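You operate a simulated robot arm through the tools that you are given. There is no shell and no other tool.

You run a simulated robot arm. Do the job below in one go: nothing can be reset, and whatever is moved stays where it is left.

Task
Put one scoop of coffee in the white filter.
Fine: use the scoop and lay it back; close the tin and the basket; leave the brown filter alone.
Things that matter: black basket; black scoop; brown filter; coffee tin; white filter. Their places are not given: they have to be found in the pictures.

The check looks at the end state, three seconds after you hand in, the way a careful person would. Anything else that was tipped, shoved, dropped, spilled or broken makes it a failure.

Robot
A 7-joint arm with a two-finger parallel gripper, fixed in place. Base frame: the origin is at the foot of the arm, x ahead of it, y to its left, z up; the work surface is at about z = 0.74. Readings come in m, rad, newtons and seconds.
With the tool pointing down near the work surface it reaches from about 0.3 to 0.68 m from the base axis. Its first joint turns from -1.152 to 1.152 rad. Payload 1.57 kg.
The TCP is the grasp point between the finger pads, 0.03 m short of the fingertips. In the tool frame z runs along the fingers and y along their closing line. The gripper opens to 0.11 m. The fingers are 0.024 m wide and 0.012 m thick; the gripper's body (0.048 by 0.112 m) begins 0.078 m behind the TCP.
Orientation is that of the tool frame in the base frame, as [roll, pitch, yaw] about the fixed x, y, z axes, in that order (R = Rz(yaw) Ry(pitch) Rx(roll)). With the fingers straight down and closing along the base's y, the tool's x points along the base's -x, its y along +y and its z along -z.

Tools
- The arm moves only by the tool jog_arm. Its argument "moves" is a list of rows, each a list of 2 entries, a list of its own where there are three numbers: the shift along the base's x, y, z in units of 50 mm (1.0 is 50 mm), then the turn, a rotation vector about the base's x, y, z in units of 5 degrees (1.0 is 5 degrees). In form: [[[tx, ty, tz], [ax, ay, az]], ...]. A call has 1 to 20 rows; each row shifts and turns the commanded pose from where the row before left it. "grip" is the finger opening in m, from 0 to 0.11, set as the call begins (left out, the last holds). A call with a number of a shift or a turn outside -1 to 1 is refused whole. Rows are played at 5 a second. More than 0.05 m and 0.15 rad between two rows, or a gripper value outside its range, and nothing of the call is played. A pose out of reach is approached as far as the arm can. The call stops where the force on the tool passes 40 N (or 10 N more than at its start, if that is more) or the arm is blocked; 0.2 s more then pass. Each finger travels about 0.108 m/s and halts on what it meets, pressing with about 23 N; the grip force reading is that of the motor and also rises with nothing between the fingers. The clock runs only during rows and for 0.2 s after the last one: add rows that do not move to give the fingers time. The reply holds the time, the measured pose of the TCP, the force on the tool along the base axes, the opening and the grip force, in the units named above and with some noise, with the torque about the TCP (base axes, N m) and any sound that the robot's microphone picked up, and new pictures: "views" is both (left out), scene, wrist or none.
- Cameras (640 x 400 px; columns grow to the right, rows downward): "scene" is fixed at [0.1717, -0.3932, 1.4154]; the picture's right is [0.74, -0.67, 0.00], its down [-0.31, -0.35, -0.88] and it looks along [0.59, 0.66, -0.47] (base axes); focal length 233 px, centre (320, 200). "wrist" rides on the gripper at [0.07, 0.016, -0.141] in the tool frame; the picture's right is [-0.23, 0.97, 0.00], its down [-0.86, -0.20, -0.48] and it looks along [-0.47, -0.11, 0.88] (tool axes); focal length 222 px, centre (320, 200).
- probe_pixels(camera, pixels): there is no depth. For up to 12 entries [column, row, z] of the newest picture of that camera ("zoom" is the newest enlarged one), the place [x, y] in the base frame at which the ray of that pixel passes the height z, good to about 0.002 m. No time passes.
- inspect(camera, box): a new picture of the part [left, top, right, bottom] of that camera's present view, enlarged. No time passes.
- job_done(): hands the job in; it is judged then, once.

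Open the gripper and draw the arm clear of the work before you hand the job in, unless the task says otherwise.

The tools are called after "Call:" as name(argument=value, ...) on one line, values as JSON. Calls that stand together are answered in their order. jog_arm: Moves the arm, as the interface text tells. Its arguments: {"type":"object","properties":{"moves":{"type":"array","items":{"type":"array"}},"grip":{"type":"number"},"views":{"type":"string","enum":["both","scene","wrist","none"]}},"required":["moves"]} The other tools are called the same way: probe_pixels (camera, pixels) gives the place at which the rays of pixels pass given heights; inspect (camera, box) takes an enlarged picture of a part of a camera's view; job_done () hands the job in.

At the start:

```text
time_s: 0.0
ee_pos: [0.3359, -0.0343, 1.3404]
tool_rot: [-3.14, 0.001, -3.141]
force: [-0.1, -1.1, -0.8]
wrist_torque: [-0.03, 0.01, -0.05]
opening: 0.1099
grasp_force: 0.0
```

scene: 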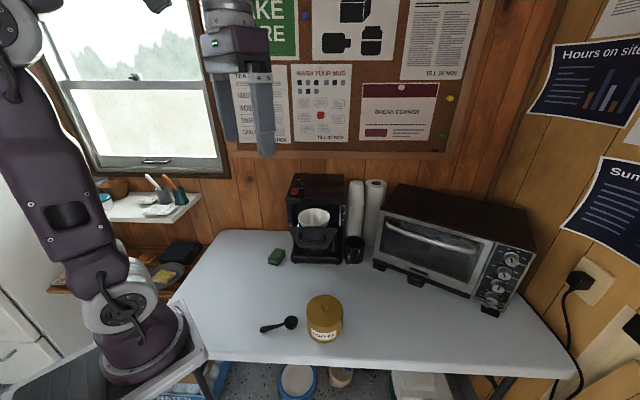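
wrist: 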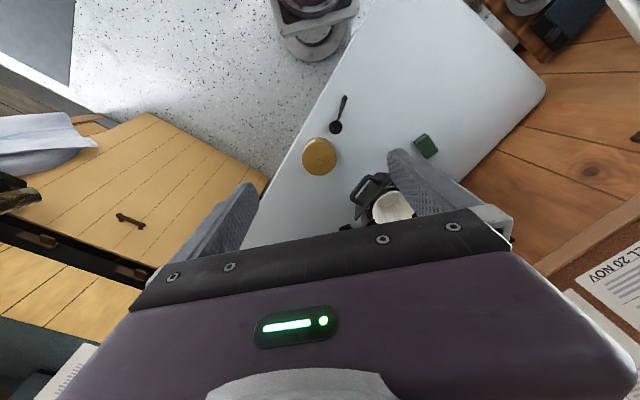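

I see the coffee tin near scene (324,318), the scoop near (282,325), and the coffee maker with a basket near (315,225). I'll enlarge these areas first.

Call:
inspect(camera="scene", box=[250, 160, 400, 270])

Call:
inspect(camera="scene", box=[240, 280, 370, 360])

Call:
inspect(camera="wrist", box=[280, 80, 460, 250])

```text
3.64 times, centred on (325, 215) of scene
```

zoom: 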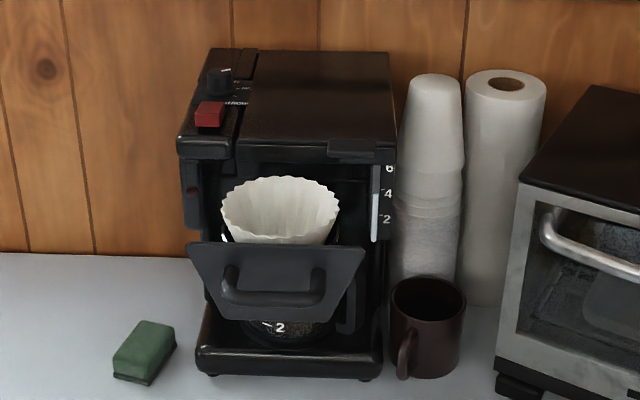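

```text
4.92 times, centred on (305, 320) of scene
```

zoom: 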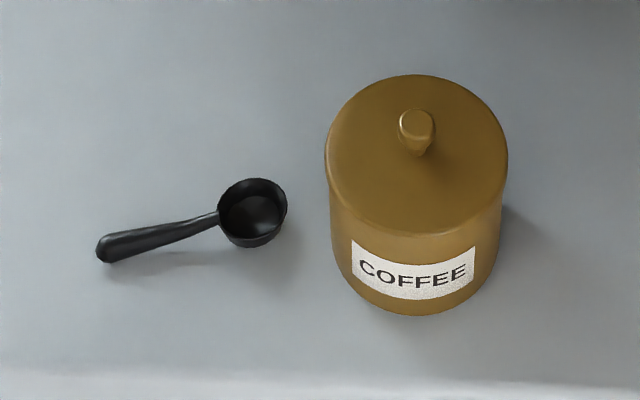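

```text
2.35 times, centred on (370, 165) of wrist
```

zoom: 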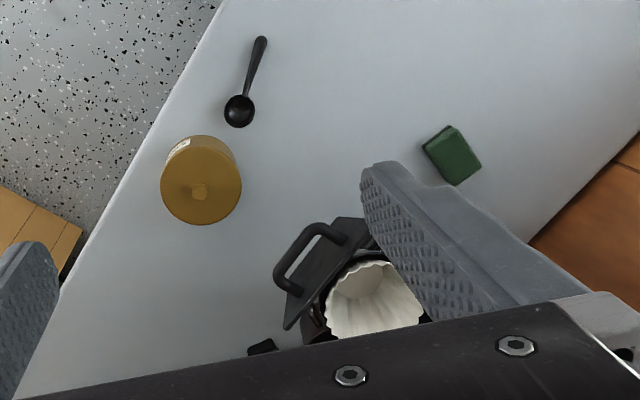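

The basket looks pulled out with a white filter in it. I still need to find the brown filter, so I'll look around the rest of the view and probe key pixels.

Call:
inspect(camera="scene", box=[80, 160, 280, 300])

Call:
inspect(camera="scene", box=[285, 190, 365, 260])

Call:
probe_pixels(camera="scene", pixels=[[290, 323, 0.74], [264, 330, 0.74], [290, 323, 0.76], [325, 307, 0.84], [325, 307, 0.86], [325, 340, 0.74], [293, 227, 0.85], [341, 229, 0.85], [315, 232, 0.85], [315, 215, 0.9], [292, 258, 0.74], [340, 262, 0.74]])

Call:
probe_pixels(camera="wrist", pixels=[[335, 127, 0.75], [346, 97, 0.75], [319, 157, 0.85], [319, 157, 0.88], [319, 174, 0.84], [302, 158, 0.84], [337, 158, 0.84], [394, 207, 0.88], [394, 207, 0.9], [368, 186, 0.87], [427, 146, 0.76]])

```text
2.86 times, centred on (180, 230) of scene
```

zoom: 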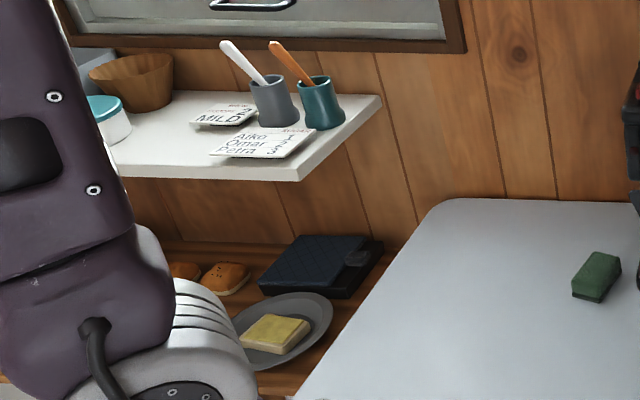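

```text
5.71 times, centred on (325, 225) of scene
```

zoom: 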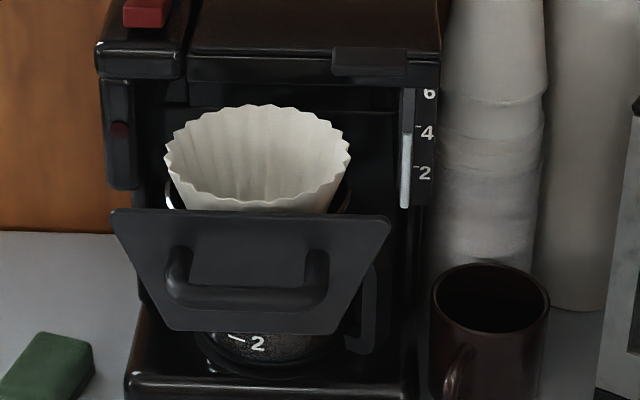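

```text
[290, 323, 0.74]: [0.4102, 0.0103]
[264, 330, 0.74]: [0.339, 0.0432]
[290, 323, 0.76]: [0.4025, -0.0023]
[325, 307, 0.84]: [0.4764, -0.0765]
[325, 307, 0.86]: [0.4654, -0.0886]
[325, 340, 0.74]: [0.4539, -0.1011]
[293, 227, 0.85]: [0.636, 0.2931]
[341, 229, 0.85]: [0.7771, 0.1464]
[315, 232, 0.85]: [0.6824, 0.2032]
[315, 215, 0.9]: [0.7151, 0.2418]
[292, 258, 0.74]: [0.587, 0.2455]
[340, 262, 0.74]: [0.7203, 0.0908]
```

```text
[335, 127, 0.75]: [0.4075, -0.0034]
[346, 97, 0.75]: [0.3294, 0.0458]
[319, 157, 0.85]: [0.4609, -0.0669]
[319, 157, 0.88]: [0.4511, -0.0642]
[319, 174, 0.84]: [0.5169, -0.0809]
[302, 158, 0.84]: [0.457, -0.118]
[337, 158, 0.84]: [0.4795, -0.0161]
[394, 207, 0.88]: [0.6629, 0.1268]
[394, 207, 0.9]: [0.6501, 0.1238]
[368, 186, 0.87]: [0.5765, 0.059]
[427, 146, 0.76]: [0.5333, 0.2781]
```

The shelf has notes that I want to read, and I want a closer look at the wrist view for the tin and coffee maker.

Call:
inspect(camera="scene", box=[140, 190, 200, 220])

Call:
inspect(camera="wrist", box=[330, 160, 430, 240])

Call:
inspect(camera="scene", box=[300, 30, 470, 150])

```text
10.67 times, centred on (170, 205) of scene
```

zoom: 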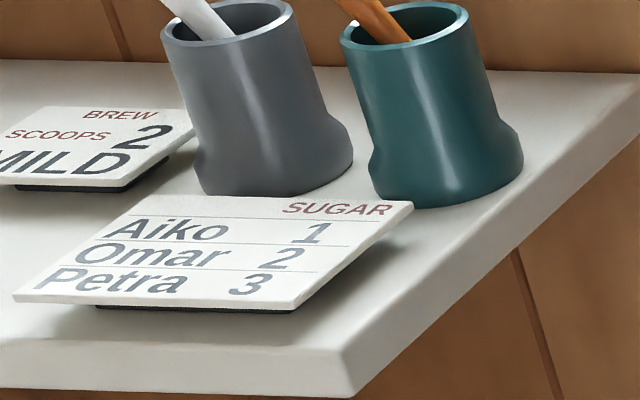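

```text
5.00 times, centred on (380, 200) of wrist
```

zoom: 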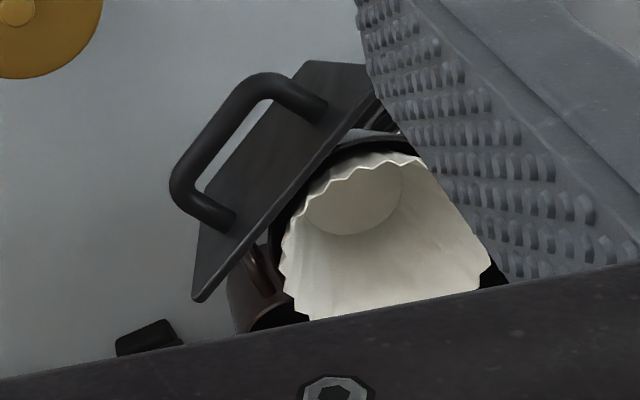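

```text
3.33 times, centred on (385, 90) of scene
```

zoom: 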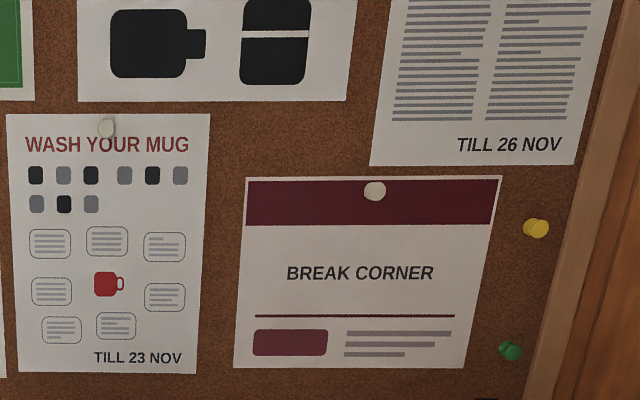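

The notes are about other things (the job says one scoop). I'll yaw the gripper about 40° and tilt it slightly so the wrist camera looks at the coffee maker unobstructed.

Call:
jog_arm(moves=[[[0, -0.5, -0.3], [0, 0, 1]], [[0, -0.5, -0.3], [0, 0, 1]], [[0, -0.5, -0.3], [0, 0, 1]], [[0, -0.3, -0.3], [0, 0, 1]], [[0, 0, -0.3], [0, 0, 1]], [[0, 0, 0], [0, 0, 1]], [[0, 0, 0], [0.6, -0.8, 0]], [[0, 0, 0], [0.6, -0.8, 0]], [[0, 0, 0], [0.6, -0.8, 0]], [[0, 0, 0], [0.6, -0.8, 0]]], views="both")

```text
time_s: 2.2
ee_pos: [0.3364, -0.1238, 1.2654]
tool_rot: [3.097, 0.347, -2.625]
force: [-0.1, -0.6, -0.1]
wrist_torque: [-0.03, -0.01, 0.01]
opening: 0.1102
grasp_force: 0.0
```

scene: 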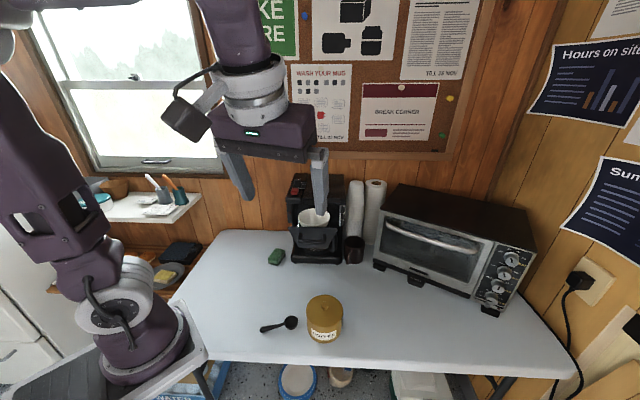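
wrist: 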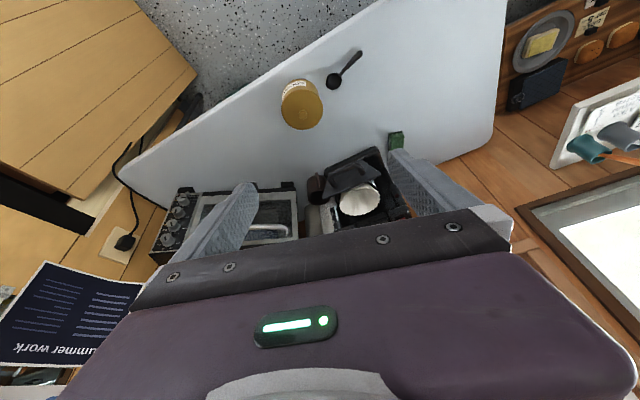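

The wrist camera now sees the basket near (355,190). I'll zoom in and probe it.

Call:
inspect(camera="wrist", box=[295, 140, 425, 240])

Call:
inspect(camera="wrist", box=[270, 40, 370, 140])

```text
4.00 times, centred on (360, 190) of wrist
```

zoom: 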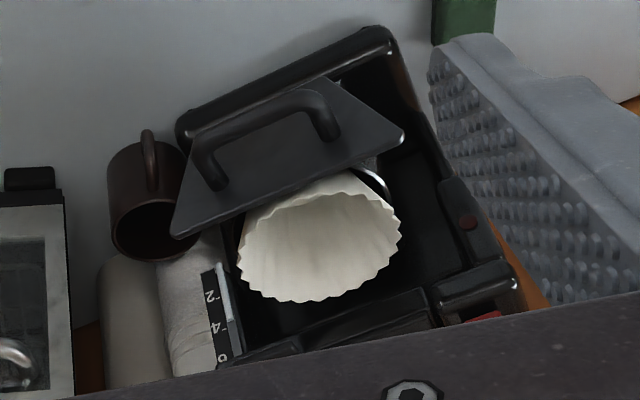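

```text
4.00 times, centred on (320, 90) of wrist
```

zoom: 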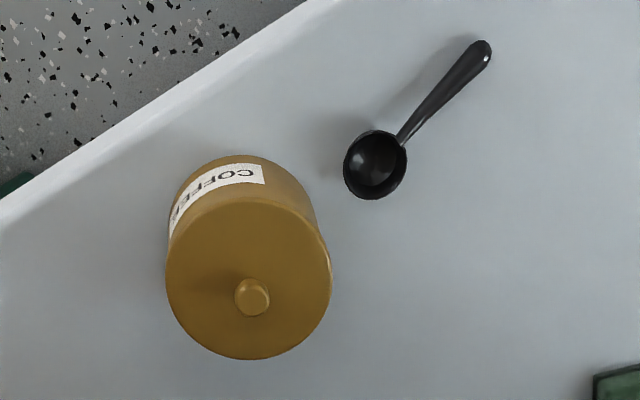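

I'll triangulate the basket front panel corners and the tin knob from both cameras.

Call:
probe_pixels(camera="wrist", pixels=[[380.3, 173.8, 0.9], [380.3, 173.8, 1.0], [323.7, 199, 0.9], [323.7, 199, 1.0], [364.5, 159.5, 0.85], [364.5, 159.5, 0.95], [303, 114, 0.84], [303, 114, 0.9], [360, 202, 0.9], [360, 202, 1.0], [333, 80.5, 0.76], [359, 54, 0.75]])

Call:
probe_pixels(camera="scene", pixels=[[288.6, 227.1, 0.9], [288.6, 227.1, 1.0], [336.9, 228.9, 0.9], [336.9, 228.9, 1.0], [299.1, 247.4, 0.85], [299.1, 247.4, 0.95], [328, 306, 0.84], [328, 306, 0.9], [314, 215, 0.9], [314, 215, 1.0], [292.5, 324, 0.76], [264, 330, 0.75]])

```text
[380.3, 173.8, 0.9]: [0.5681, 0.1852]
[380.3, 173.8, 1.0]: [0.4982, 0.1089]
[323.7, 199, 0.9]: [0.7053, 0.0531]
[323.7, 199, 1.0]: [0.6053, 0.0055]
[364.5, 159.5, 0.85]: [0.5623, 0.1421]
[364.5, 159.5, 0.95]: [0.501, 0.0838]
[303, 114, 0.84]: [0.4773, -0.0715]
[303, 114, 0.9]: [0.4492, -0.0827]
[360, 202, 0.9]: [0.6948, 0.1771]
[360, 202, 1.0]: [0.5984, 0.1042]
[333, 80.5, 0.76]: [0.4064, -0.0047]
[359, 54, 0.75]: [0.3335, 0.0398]
```

```text
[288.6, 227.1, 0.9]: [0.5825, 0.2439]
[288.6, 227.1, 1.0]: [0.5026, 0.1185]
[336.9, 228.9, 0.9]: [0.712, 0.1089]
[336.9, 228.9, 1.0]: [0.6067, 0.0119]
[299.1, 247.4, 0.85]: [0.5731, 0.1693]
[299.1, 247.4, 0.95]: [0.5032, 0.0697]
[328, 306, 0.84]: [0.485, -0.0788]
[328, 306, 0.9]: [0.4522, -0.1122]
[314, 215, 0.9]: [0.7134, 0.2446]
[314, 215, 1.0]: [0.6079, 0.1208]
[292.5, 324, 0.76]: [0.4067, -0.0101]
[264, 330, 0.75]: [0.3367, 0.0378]
```

Triangulation puts the basket panel top edge at about (0.485,0.094)–(0.590,-0.002), z≈1.02, and the filter rim centre near (0.567,0.08,1.035). I'll move closer for a better look into the basket and behind it.

Call:
jog_arm(moves=[[[0.7, 0.45, -0.3], [0, 0, 0]], [[0.7, 0.45, -0.3], [0, 0, 0]], [[0.7, 0.45, -0.3], [0, 0, 0]], [[0.7, 0.45, -0.3], [0, 0, 0]], [[0, 0, 0], [0, 0, 1]], [[0, 0, 0], [0, 0, 1]], [[0, 0, 0], [0, 0, 1]]], views="wrist")

Call:
inspect(camera="wrist", box=[240, 80, 440, 240])

```text
time_s: 3.8
ee_pos: [0.4779, -0.0354, 1.2071]
tool_rot: [3.099, 0.348, -2.362]
force: [-0.2, 0.1, 0.3]
wrist_torque: [-0.03, -0.01, 0.04]
opening: 0.1098
grasp_force: 0.0
```

wrist: 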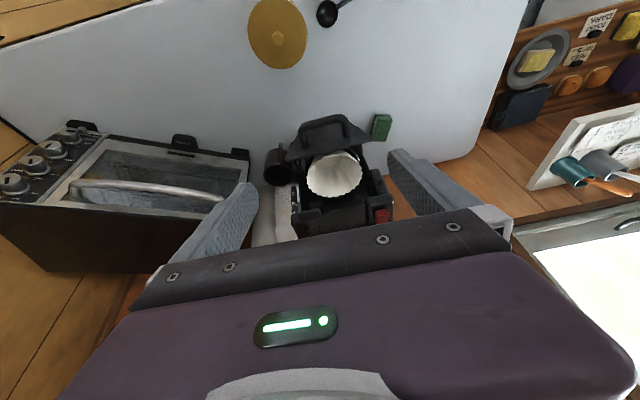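

```text
2.50 times, centred on (340, 160) of wrist
```

zoom: 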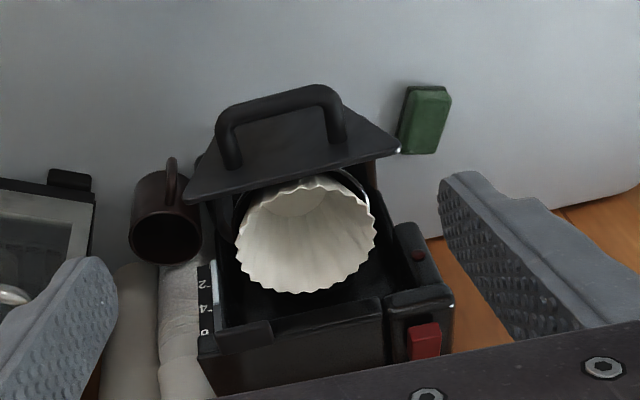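

The filter opening is centred near wrist (334,175), spanning columns 306–363; the machine's top front edge runs near (275,214)–(365,195). I'll probe these.

Call:
probe_pixels(camera="wrist", pixels=[[334.4, 174.8, 1.03], [334.4, 174.8, 1.05], [306.5, 177, 1.04], [362.5, 172, 1.04], [332, 152, 1.03], [338, 197, 1.03], [272, 215, 1.1], [364, 200, 1.1], [319.6, 118.4, 1.0], [286.4, 159.6, 1.017], [371.6, 139.6, 1.017], [380, 128, 0.76]])

Call:
inspect(camera="wrist", box=[270, 100, 410, 230])

Call:
inspect(camera="wrist", box=[490, 0, 640, 110])

```text
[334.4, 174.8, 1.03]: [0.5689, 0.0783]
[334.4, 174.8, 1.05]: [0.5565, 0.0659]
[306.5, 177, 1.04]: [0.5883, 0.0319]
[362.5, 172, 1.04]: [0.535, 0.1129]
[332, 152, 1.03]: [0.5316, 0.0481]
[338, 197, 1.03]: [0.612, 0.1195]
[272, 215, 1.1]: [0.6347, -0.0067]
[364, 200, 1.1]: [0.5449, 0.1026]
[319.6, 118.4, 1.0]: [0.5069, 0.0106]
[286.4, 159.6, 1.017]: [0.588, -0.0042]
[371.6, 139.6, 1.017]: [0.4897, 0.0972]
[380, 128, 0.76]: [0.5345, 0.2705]
```

```text
3.08 times, centred on (340, 165) of wrist
```

zoom: 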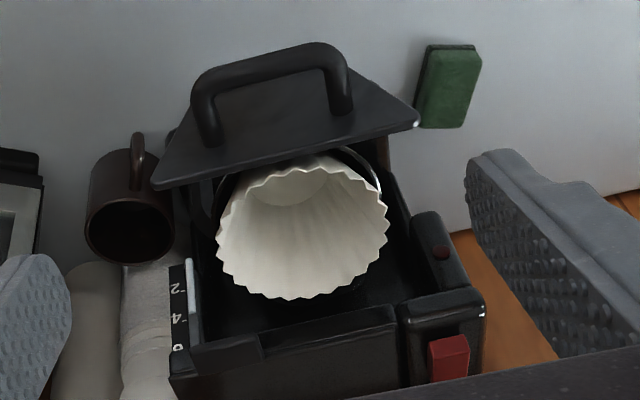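

```text
3.64 times, centred on (565, 55) of wrist
```

zoom: 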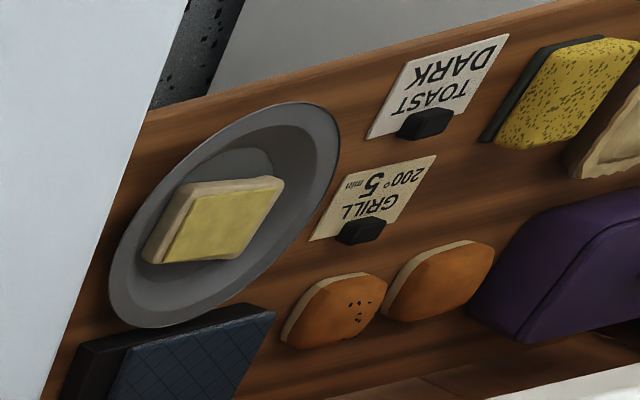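

I'll check whether the brown "bowl" on the shelf at scene (120,187) is the brown filter, and look around the oven and under-table areas.

Call:
inspect(camera="scene", box=[90, 170, 150, 210])

Call:
inspect(camera="scene", box=[270, 350, 470, 400])

Call:
inspect(camera="scene", box=[330, 160, 450, 280])

```text
10.00 times, centred on (120, 190) of scene
```

zoom: 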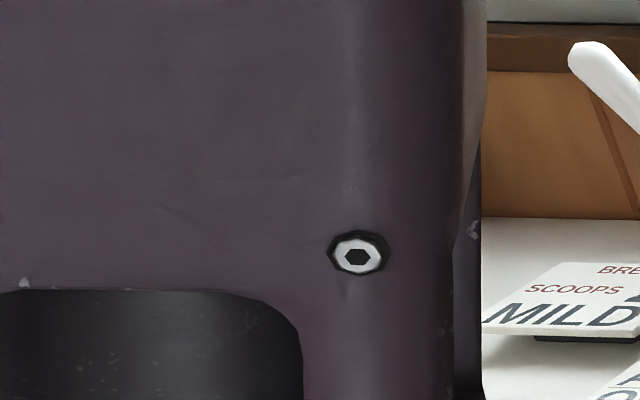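

```text
3.20 times, centred on (370, 375) of scene
```

zoom: 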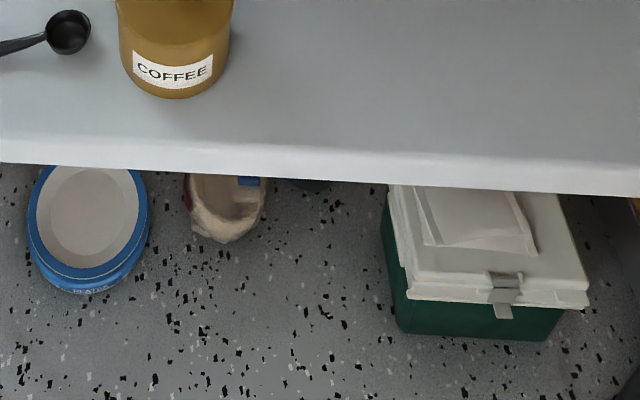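

```text
3.33 times, centred on (390, 220) of scene
```

zoom: 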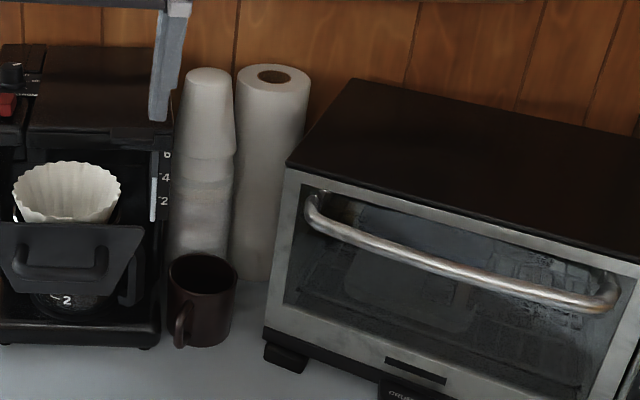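

I have no sight of a brown filter in the work area, so it stays untouched. Next I restore a straight-down tool and go above the tin for a close look at its lid.

Call:
jog_arm(moves=[[[0, 0, 0], [0, 0, -1]], [[0, 0, 0], [0, 0, -1]], [[0, 0, 0], [0, 0, -1]], [[-0.2, 0, 0], [-0.6, 0.8, 0]], [[-0.2, 0, 0], [-0.6, 0.8, 0]], [[-0.2, -0.1, 0], [-0.6, 0.8, 0]], [[-0.2, -0.1, 0], [-0.6, 0.8, 0]], [[-0.2, -0.2, -0.5], [0, 0, -1]], [[-0.2, -0.2, -0.5], [0, 0, -1]], [[-0.2, -0.2, -0.5], [0, 0, -1]], [[0, -0.2, -0.5], [0, 0, -1]], [[0, 0, -0.5], [0, 0, -1]], [[0, 0, -0.5], [0, 0, -1]]], views="both")

Call:
inspect(camera="wrist", box=[220, 60, 420, 220])

```text
time_s: 6.6
ee_pos: [0.404, -0.0845, 1.0534]
tool_rot: [3.141, -0.001, 3.142]
force: [0.2, 0.2, -0.3]
wrist_torque: [0.01, 0.0, 0.0]
opening: 0.1098
grasp_force: 0.1
```

scene: 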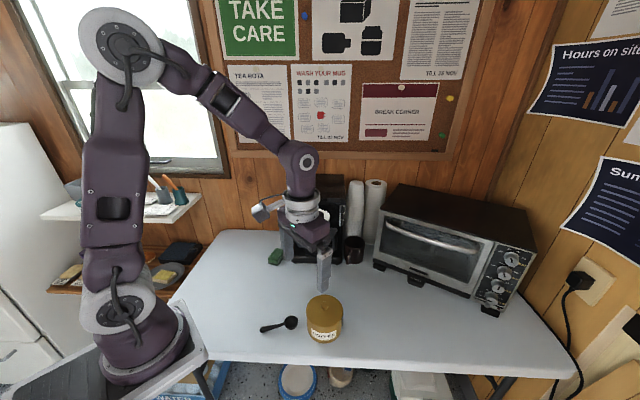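
wrist: 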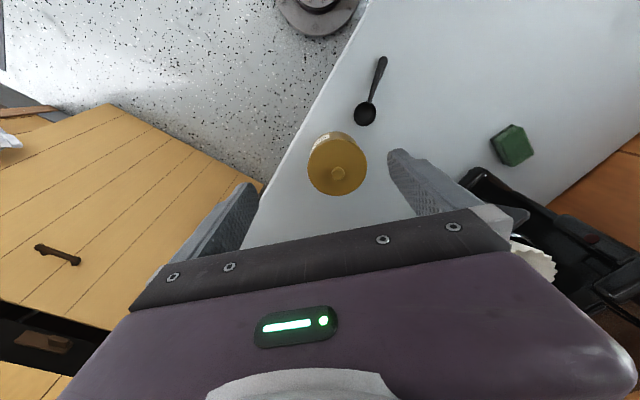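

```text
2.50 times, centred on (320, 140) of wrist
```

zoom: 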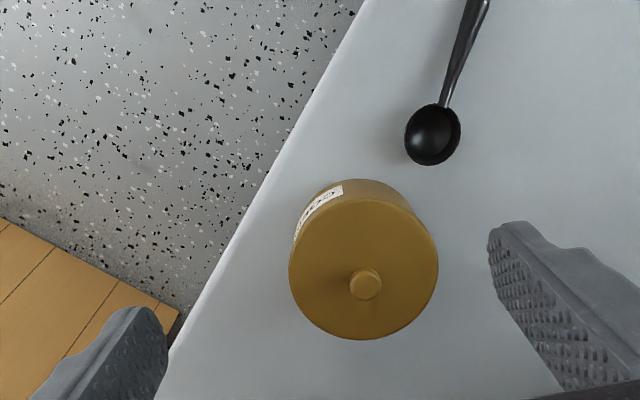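

The knob top is at wrist (338.8,173.2), lid edges at (308,166) and (367,166). Probing for knob, lid and scoop coordinates.

Call:
probe_pixels(camera="wrist", pixels=[[338.8, 173.2, 0.83], [338.8, 173.2, 0.85], [308, 166.4, 0.82], [367.2, 166.4, 0.82], [337, 137, 0.82], [337, 196, 0.82], [365, 114, 0.76], [365, 114, 0.75], [382.5, 59, 0.75], [375, 100, 0.755], [355, 107, 0.76], [376, 107, 0.76]])

Call:
inspect(camera="wrist", box=[330, 40, 420, 140])

Call:
inspect(camera="scene", box=[250, 285, 350, 345])

```text
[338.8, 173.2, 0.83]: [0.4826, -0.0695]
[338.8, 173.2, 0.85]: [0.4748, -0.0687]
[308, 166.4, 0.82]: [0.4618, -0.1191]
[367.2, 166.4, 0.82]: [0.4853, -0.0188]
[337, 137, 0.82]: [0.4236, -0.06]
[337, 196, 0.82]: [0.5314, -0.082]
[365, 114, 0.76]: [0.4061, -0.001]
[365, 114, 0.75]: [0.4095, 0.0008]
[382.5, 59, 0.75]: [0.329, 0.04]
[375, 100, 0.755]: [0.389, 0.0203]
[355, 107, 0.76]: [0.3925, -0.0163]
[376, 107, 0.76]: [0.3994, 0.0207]
```

```text
4.00 times, centred on (375, 90) of wrist
```

zoom: 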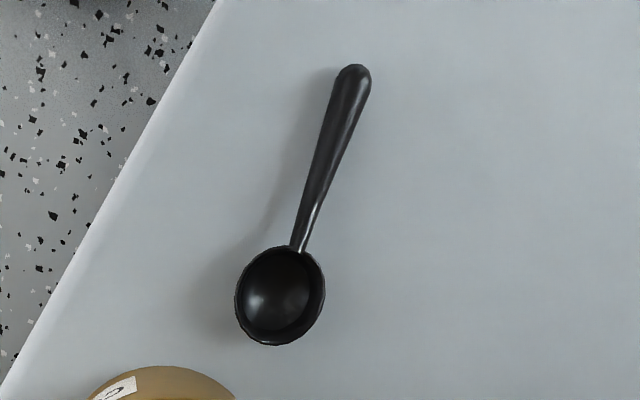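

```text
6.40 times, centred on (300, 315) of scene
```

zoom: 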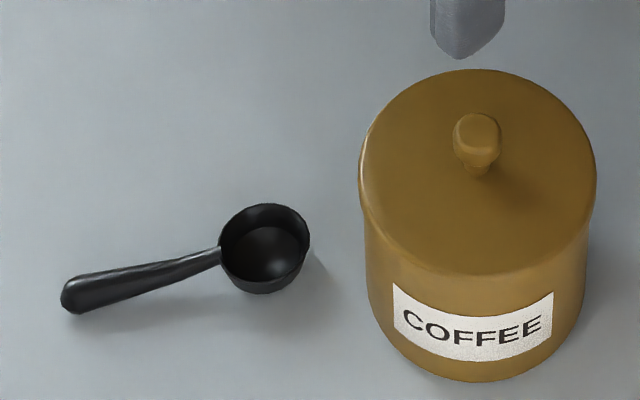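

Triangulating lid and knob heights with the scene camera too.

Call:
probe_pixels(camera="scene", pixels=[[324.8, 310.6, 0.81], [324.8, 310.6, 0.82], [324.8, 310.6, 0.83], [324.5, 303.75, 0.83], [324.5, 303.75, 0.84], [324.5, 303.75, 0.85], [261.5, 329.5, 0.75], [261.5, 329.5, 0.77], [291.5, 322, 0.76], [291.5, 322, 0.77]])

Call:
probe_pixels(camera="wrist", pixels=[[337.6, 166.6, 0.81], [337.6, 166.6, 0.82], [337.6, 166.6, 0.83], [338.8, 173.2, 0.84], [383.8, 57.5, 0.75], [383.8, 57.5, 0.77], [365, 113.5, 0.76], [365, 113.5, 0.77]])

```text
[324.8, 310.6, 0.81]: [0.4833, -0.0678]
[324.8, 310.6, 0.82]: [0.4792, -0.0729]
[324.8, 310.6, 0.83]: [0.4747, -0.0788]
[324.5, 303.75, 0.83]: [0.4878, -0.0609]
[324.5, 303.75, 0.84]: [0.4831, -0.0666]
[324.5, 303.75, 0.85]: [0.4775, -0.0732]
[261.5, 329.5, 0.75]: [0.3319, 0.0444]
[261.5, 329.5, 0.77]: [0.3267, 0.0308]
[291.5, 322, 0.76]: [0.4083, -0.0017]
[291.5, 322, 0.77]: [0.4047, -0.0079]
```

```text
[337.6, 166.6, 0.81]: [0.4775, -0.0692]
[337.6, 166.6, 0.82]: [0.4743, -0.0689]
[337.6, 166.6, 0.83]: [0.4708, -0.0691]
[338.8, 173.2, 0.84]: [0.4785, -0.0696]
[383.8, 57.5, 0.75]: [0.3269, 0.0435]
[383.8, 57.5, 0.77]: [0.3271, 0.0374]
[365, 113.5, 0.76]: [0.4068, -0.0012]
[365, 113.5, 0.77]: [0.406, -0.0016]
```

Knob top is at about (0.478,-0.070,0.845), lid top ≈0.818. I'll set the opening to 0.05 m, go over the knob and descend to just above it.

Call:
jog_arm(moves=[[[0.74, 0.15, 0], [0, 0, 0]], [[0.74, 0.15, 0], [0, 0, 0]], [[0, 0, -1], [0, 0, 0]], [[0, 0, -1], [0, 0, 0]], [[0, 0, -0.76], [0, 0, 0]], [[0, 0, 0], [0, 0, 0]]], grip=0.05, views="both")

Call:
inspect(camera="scene", box=[270, 250, 380, 345])

Call:
inspect(camera="wrist", box=[240, 130, 440, 260])

```text
time_s: 8.0
ee_pos: [0.4781, -0.0718, 0.9165]
tool_rot: [-3.141, -0.001, 3.141]
force: [-0.2, -0.6, 0.2]
wrist_torque: [-0.01, -0.01, 0.03]
opening: 0.05
grasp_force: 0.0
```

scene: 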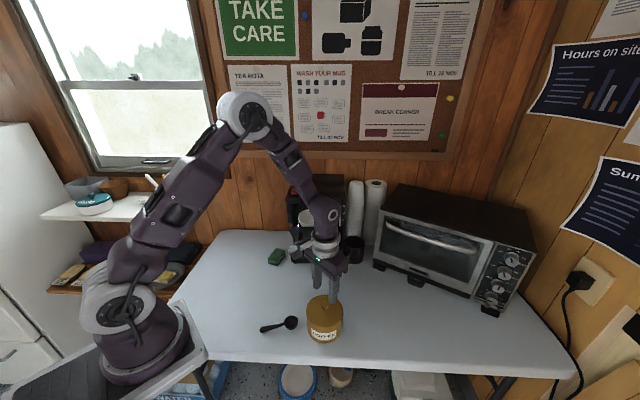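
wrist: 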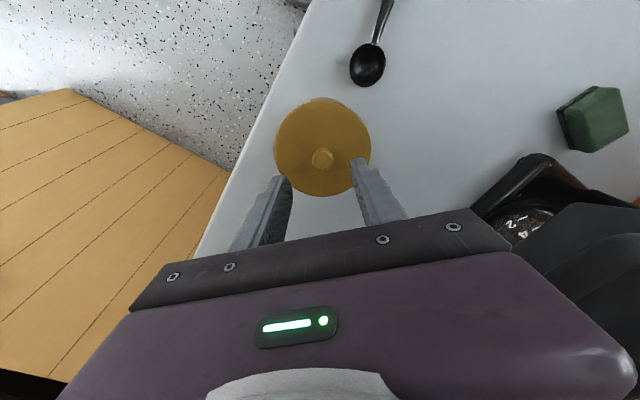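

```text
4.21 times, centred on (325, 298) of scene
```

zoom: 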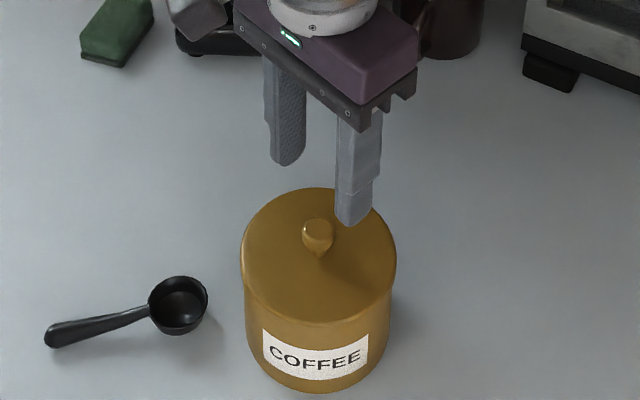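

```text
3.08 times, centred on (340, 195) of wrist
```

zoom: 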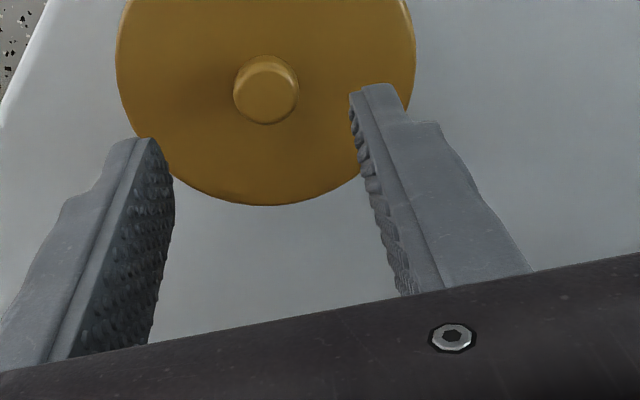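

Checking the knob position from this closer view at wrist (322.5,158.6).

Call:
probe_pixels(camera="wrist", pixels=[[322.5, 158.6, 0.845], [322.5, 158.6, 0.84], [322.5, 147, 0.818]])

Call:
inspect(camera="scene", box=[30, 160, 200, 280])

```text
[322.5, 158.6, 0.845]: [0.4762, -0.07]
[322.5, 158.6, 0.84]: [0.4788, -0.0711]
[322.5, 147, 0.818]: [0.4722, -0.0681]
```

```text
3.33 times, centred on (115, 220) of scene
```

zoom: 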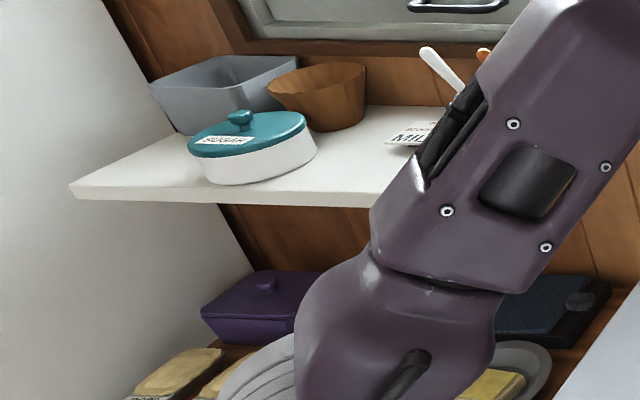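

The brown fluted object on the wall shelf at scene (113,187) is likely the brown filter; it stays untouched. The knob is at (0.477,-0.070), so I descend to TCP z≈0.855 and close.

Call:
jog_arm(moves=[[[-0.02, 0.03, -0.6], [0, 0, 0]], [[0, 0, -0.6], [0, 0, 0]], [[0, 0, 0], [0, 0, 0]]], views="none")

Call:
jog_arm(moves=[[[0, 0, 0], [0, 0, 0]], [[0, 0, 0], [0, 0, 0]], [[0, 0, 0], [0, 0, 0]]], grip=0.0, views="both")

```text
time_s: 8.8
ee_pos: [0.4783, -0.0675, 0.8587]
tool_rot: [-3.141, 0.0, 3.141]
force: [-0.7, -0.2, 0.9]
wrist_torque: [0.0, 0.02, 0.0]
opening: 0.05
grasp_force: 0.0
```

```text
time_s: 9.6
ee_pos: [0.4769, -0.0669, 0.8581]
tool_rot: [-3.139, 0.001, -3.14]
force: [-0.2, 0.2, 1.0]
wrist_torque: [-0.02, -0.01, -0.02]
opening: 0.0204
grasp_force: 23.3
heard: snap
```

scene: 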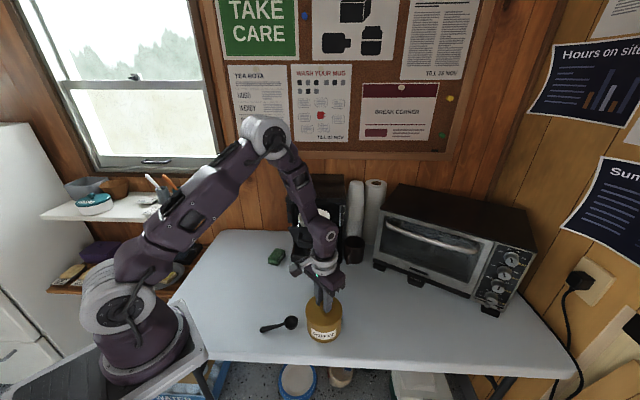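
wrist: 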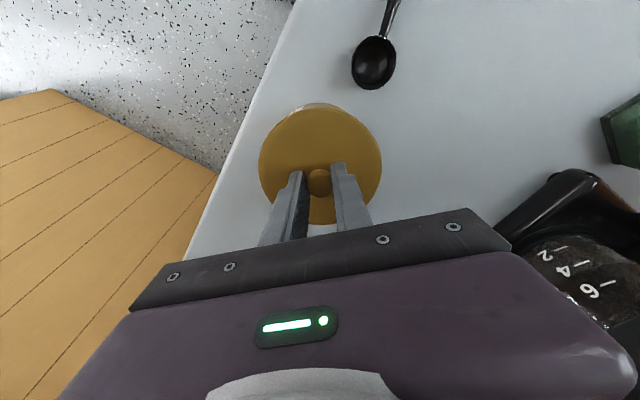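

The knob is held (opening 0.0204, snap heard). I lift gently and check that the lid comes off while the tin stays.

Call:
jog_arm(moves=[[[0, 0, 0.2], [0, 0, 0]], [[0, 0, 0.3], [0, 0, 0]], [[0, 0, 0.5], [0, 0, 0]]], views="both")

Call:
inspect(camera="scene", box=[270, 250, 380, 345])

```text
time_s: 10.4
ee_pos: [0.4771, -0.0658, 0.9091]
tool_rot: [3.141, 0.0, 3.141]
force: [0.6, -0.4, 0.0]
wrist_torque: [0.01, 0.0, -0.02]
opening: 0.0202
grasp_force: 23.4
```

scene: 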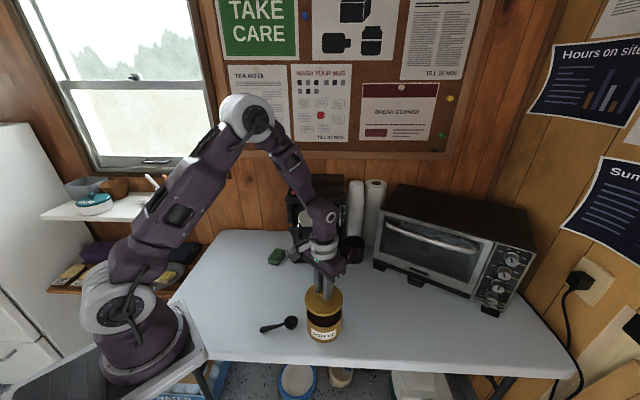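
wrist: 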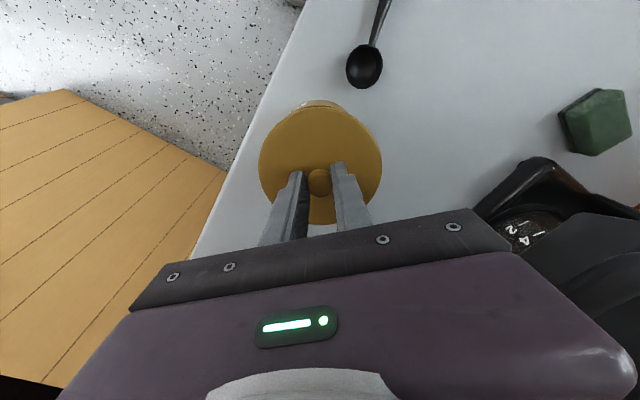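

```text
4.21 times, centred on (325, 298) of scene
```

zoom: 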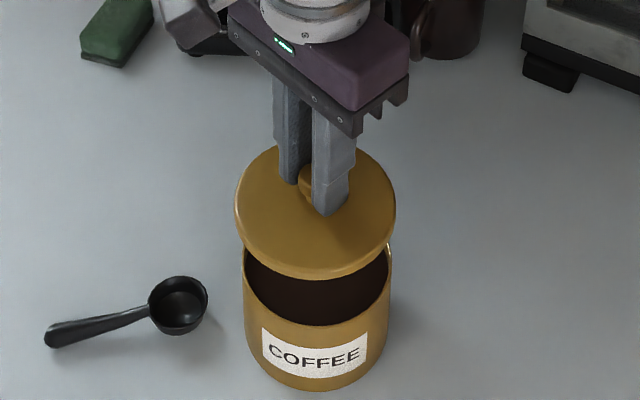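

Lid is off cleanly and dark coffee is visible inside the tin. I carry the lid back in x then left to about (0.38,0.17), a free patch of table, and lower partway.

Call:
jog_arm(moves=[[[-0.65, 0, 0.4], [0, 0, 0]], [[-0.65, 0, 0.2], [0, 0, 0]], [[-0.64, 0, 0], [0, 0, 0]], [[0, 0.95, 0], [0, 0, 0]], [[0, 0.95, 0], [0, 0, 0]], [[0, 0.95, 0], [0, 0, 0]], [[0, 0.95, 0], [0, 0, 0]], [[0, 0.94, 0], [0, 0, 0]], [[0, 0, -0.8], [0, 0, 0]], [[0, 0, -0.8], [0, 0, 0]], [[0, 0, 0], [0, 0, 0]]], views="both")

Call:
inspect(camera="scene", box=[200, 250, 360, 360])

```text
time_s: 12.8
ee_pos: [0.3821, 0.1711, 0.862]
tool_rot: [3.14, -0.001, -3.14]
force: [0.7, -0.4, -1.0]
wrist_torque: [-0.01, 0.04, -0.01]
opening: 0.0204
grasp_force: 23.0
```

scene: 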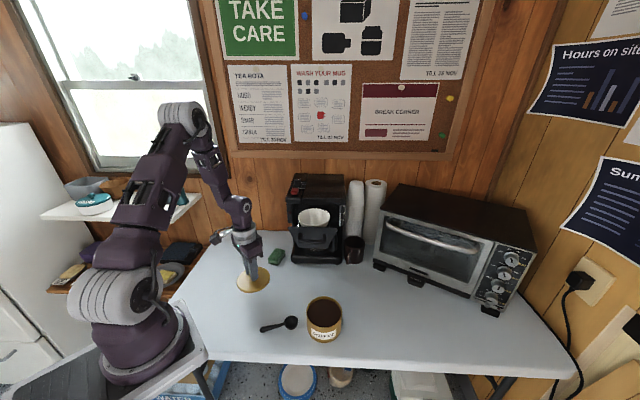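
wrist: 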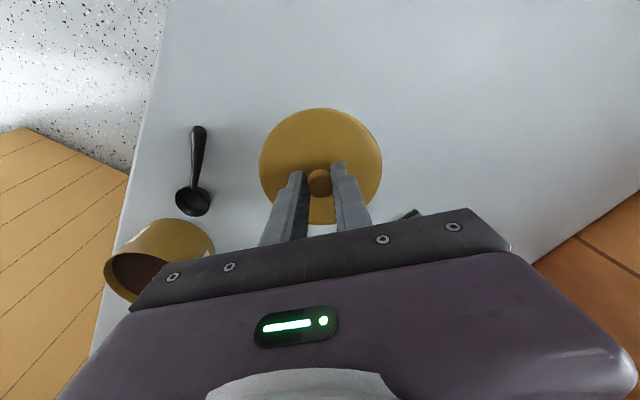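

```text
3.64 times, centred on (280, 305) of scene
```

zoom: 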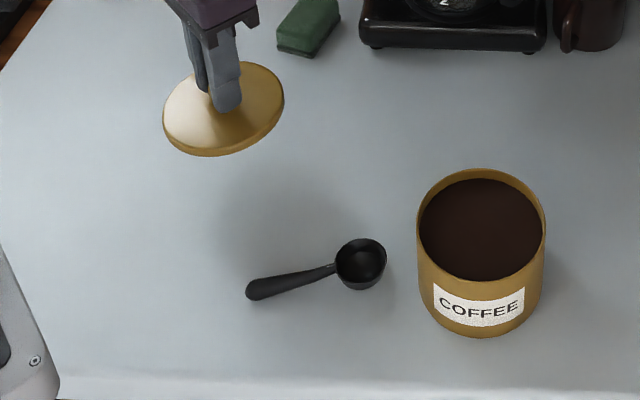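

Coffee sits high in the tin. Now I lower the lid to the table in small steps, watching the force.

Call:
jog_arm(moves=[[[0, 0, -0.7], [0, 0, 0]], [[0, 0, -0.3], [0, 0, 0]], [[0, 0, -0.2], [0, 0, 0]], [[0, 0, 0], [0, 0, 0]]], views="scene")

Call:
inspect(camera="scene", box=[210, 240, 300, 310])

```text
time_s: 13.8
ee_pos: [0.3814, 0.1705, 0.7972]
tool_rot: [-3.142, -0.001, -3.14]
force: [0.2, -0.2, -0.2]
wrist_torque: [0.03, -0.01, -0.01]
opening: 0.0202
grasp_force: 22.9
```

scene: 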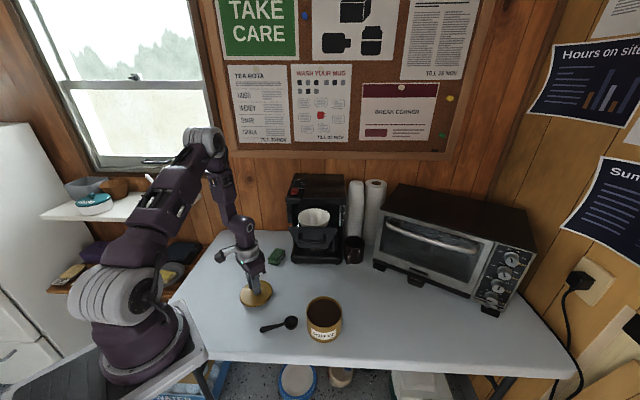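

```text
5.71 times, centred on (255, 275) of scene
```

zoom: 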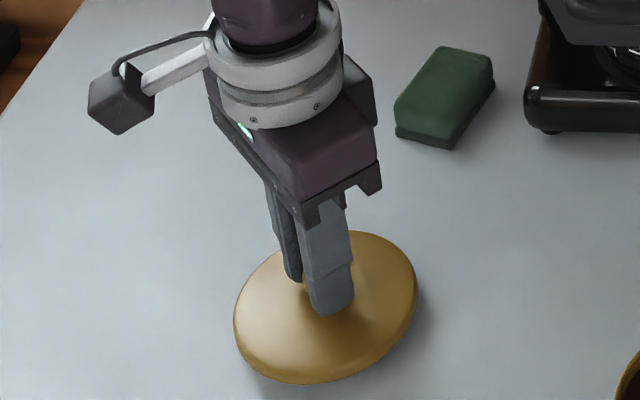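

The lid is just above the table (small shadow gap). Continuing in 2.5–3 mm steps until a contact force appears.

Call:
jog_arm(moves=[[[0, 0, -0.06], [0, 0, 0]], [[0, 0, 0], [0, 0, 0]]], views="none")

Call:
jog_arm(moves=[[[0, 0, -0.06], [0, 0, 0]], [[0, 0, 0], [0, 0, 0]]], views="none")

Call:
jog_arm(moves=[[[0, 0, -0.06], [0, 0, 0]], [[0, 0, 0], [0, 0, 0]]], views="none")

```text
time_s: 14.4
ee_pos: [0.3811, 0.1689, 0.7964]
tool_rot: [3.141, 0.001, 3.141]
force: [-0.6, 0.7, 0.2]
wrist_torque: [-0.03, 0.01, 0.02]
opening: 0.0202
grasp_force: 22.8
```

```text
time_s: 15.0
ee_pos: [0.3822, 0.1691, 0.7914]
tool_rot: [3.141, 0.0, 3.141]
force: [0.3, 0.1, -0.1]
wrist_torque: [-0.01, -0.01, -0.01]
opening: 0.0201
grasp_force: 23.6
```

```text
time_s: 15.6
ee_pos: [0.3814, 0.1685, 0.7894]
tool_rot: [3.141, 0.002, -3.14]
force: [-0.4, -0.5, 27.1]
wrist_torque: [0.02, -0.15, -0.07]
opening: 0.0202
grasp_force: 23.5
```

Contact on the table (27 N at TCP z≈0.789). I ease up 1 mm, open to 0.05 and rise clear of the knob.

Call:
jog_arm(moves=[[[0, 0, 0.03], [0, 0, 0]], [[0, 0, 0], [0, 0, 0]]], views="none")

Call:
jog_arm(moves=[[[0, 0, 0], [0, 0, 0]], [[0, 0, 0], [0, 0, 0]], [[0, 0, 0.6], [0, 0, 0]], [[0, 0, 1], [0, 0, 0]], [[0, 0, 1], [0, 0, 0]], [[0, 0, 0.5], [0, 0, 0]]], grip=0.05, views="both")

Call:
inspect(camera="scene", box=[210, 250, 360, 350])

```text
time_s: 16.2
ee_pos: [0.3804, 0.17, 0.7894]
tool_rot: [-3.139, 0.0, -3.141]
force: [0.3, -0.7, -0.6]
wrist_torque: [0.01, 0.0, -0.03]
opening: 0.0201
grasp_force: 23.4
```

```text
time_s: 17.6
ee_pos: [0.3798, 0.1698, 0.9435]
tool_rot: [-3.141, -0.001, -3.14]
force: [0.1, 0.8, -0.1]
wrist_torque: [0.01, -0.04, -0.01]
opening: 0.0503
grasp_force: 0.1
```

scene: 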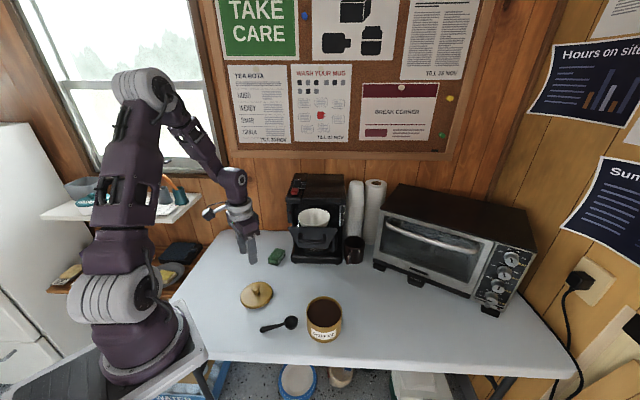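
wrist: 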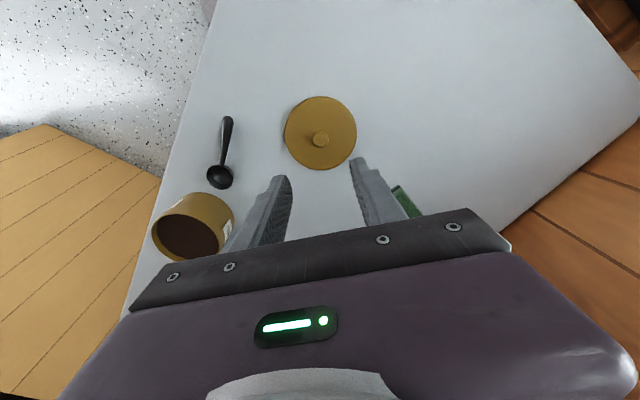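

```text
4.00 times, centred on (285, 300) of scene
```

zoom: 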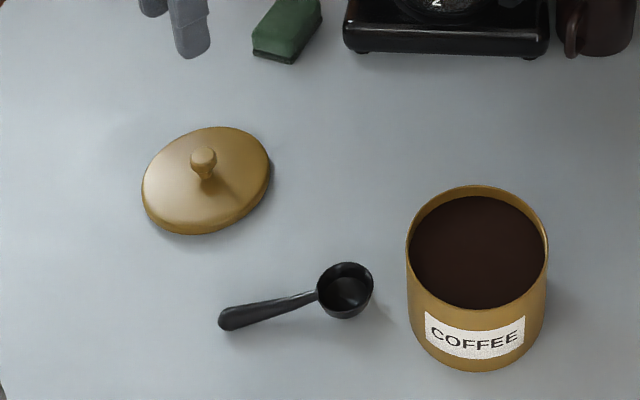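

Lid rests flat at about (0.38,0.17); the coffee surface is about 1 cm below the rim. Next I go above the scoop handle, turning the tool about -27.5° so the fingers close across the handle.

Call:
jog_arm(moves=[[[0, -0.6, 0], [0, 0, -1]], [[0, -0.6, 0], [0, 0, -1]], [[-0.2, -0.6, 0], [0, 0, -1]], [[-0.2, -0.6, 0], [0, 0, -1]], [[0, -0.56, 0], [0, 0, -1]], [[0, 0, -0.4], [0, 0, -0.5]], [[0, 0, 0], [0, 0, 0]]], views="both")

Call:
inspect(camera="wrist", box=[240, 90, 400, 230])

Call:
inspect(camera="scene", box=[240, 270, 350, 350])

```text
time_s: 19.2
ee_pos: [0.3609, 0.0205, 0.9255]
tool_rot: [3.142, 0.001, 2.663]
force: [0.2, 0.7, -0.6]
wrist_torque: [0.0, 0.0, -0.01]
opening: 0.0501
grasp_force: 0.0
```

scene: 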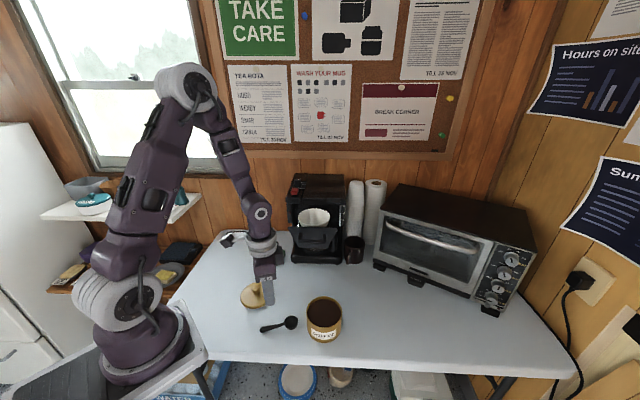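
wrist: 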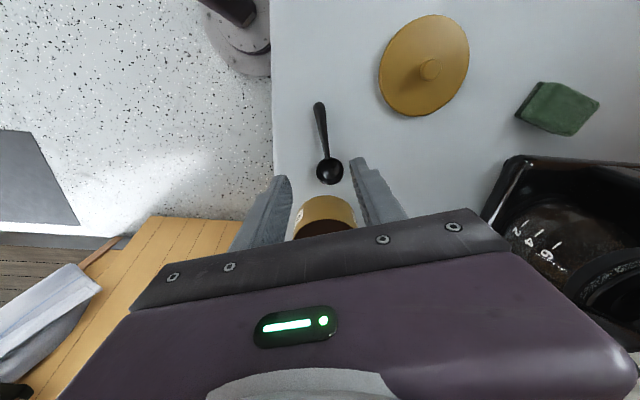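

```text
2.86 times, centred on (320, 160) of wrist
```

zoom: 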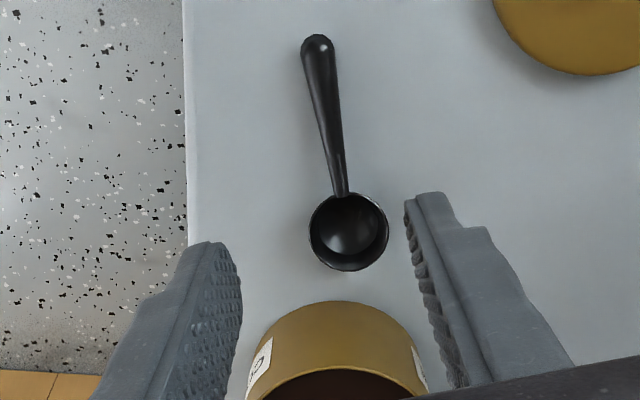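

```text
5.00 times, centred on (295, 310) of scene
```

zoom: 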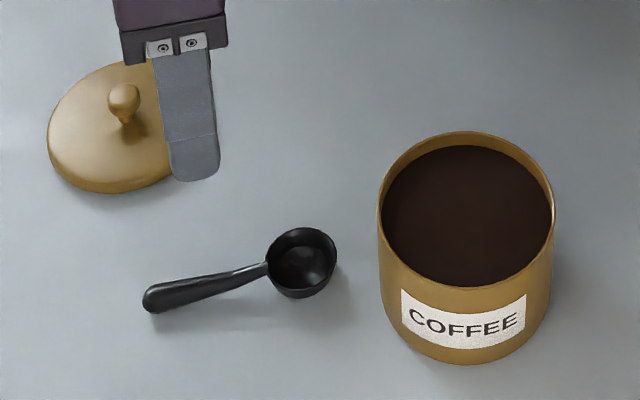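

Triangulating handle end, neck and bowl from both cameras.

Call:
probe_pixels(camera="wrist", pixels=[[319, 105.8, 0.75], [319, 105.8, 0.77], [327, 156.5, 0.75], [327, 156.5, 0.77], [329.8, 171.2, 0.76], [329.8, 171.2, 0.77], [316.5, 171.2, 0.765], [343.5, 171.2, 0.765], [322, 130, 0.76]])

Call:
probe_pixels(camera="scene", pixels=[[261.4, 330, 0.75], [261.4, 330, 0.77], [284, 323.6, 0.75], [284, 323.6, 0.77], [291.2, 322.4, 0.76], [291.2, 322.4, 0.77], [272, 327.6, 0.75], [272, 327.6, 0.77]])

```text
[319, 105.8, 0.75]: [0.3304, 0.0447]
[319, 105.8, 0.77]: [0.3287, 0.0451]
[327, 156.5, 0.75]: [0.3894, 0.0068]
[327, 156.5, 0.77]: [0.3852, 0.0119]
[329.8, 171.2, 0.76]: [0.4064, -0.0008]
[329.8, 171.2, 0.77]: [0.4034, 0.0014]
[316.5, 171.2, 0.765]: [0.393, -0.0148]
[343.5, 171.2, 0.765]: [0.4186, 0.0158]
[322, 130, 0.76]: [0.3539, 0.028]
```

```text
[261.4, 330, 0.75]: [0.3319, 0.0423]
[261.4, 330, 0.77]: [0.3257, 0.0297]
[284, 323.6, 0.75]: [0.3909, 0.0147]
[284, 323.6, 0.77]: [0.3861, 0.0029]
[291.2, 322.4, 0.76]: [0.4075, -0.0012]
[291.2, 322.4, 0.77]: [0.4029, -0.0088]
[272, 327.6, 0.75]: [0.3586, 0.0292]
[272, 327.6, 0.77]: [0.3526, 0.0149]
```

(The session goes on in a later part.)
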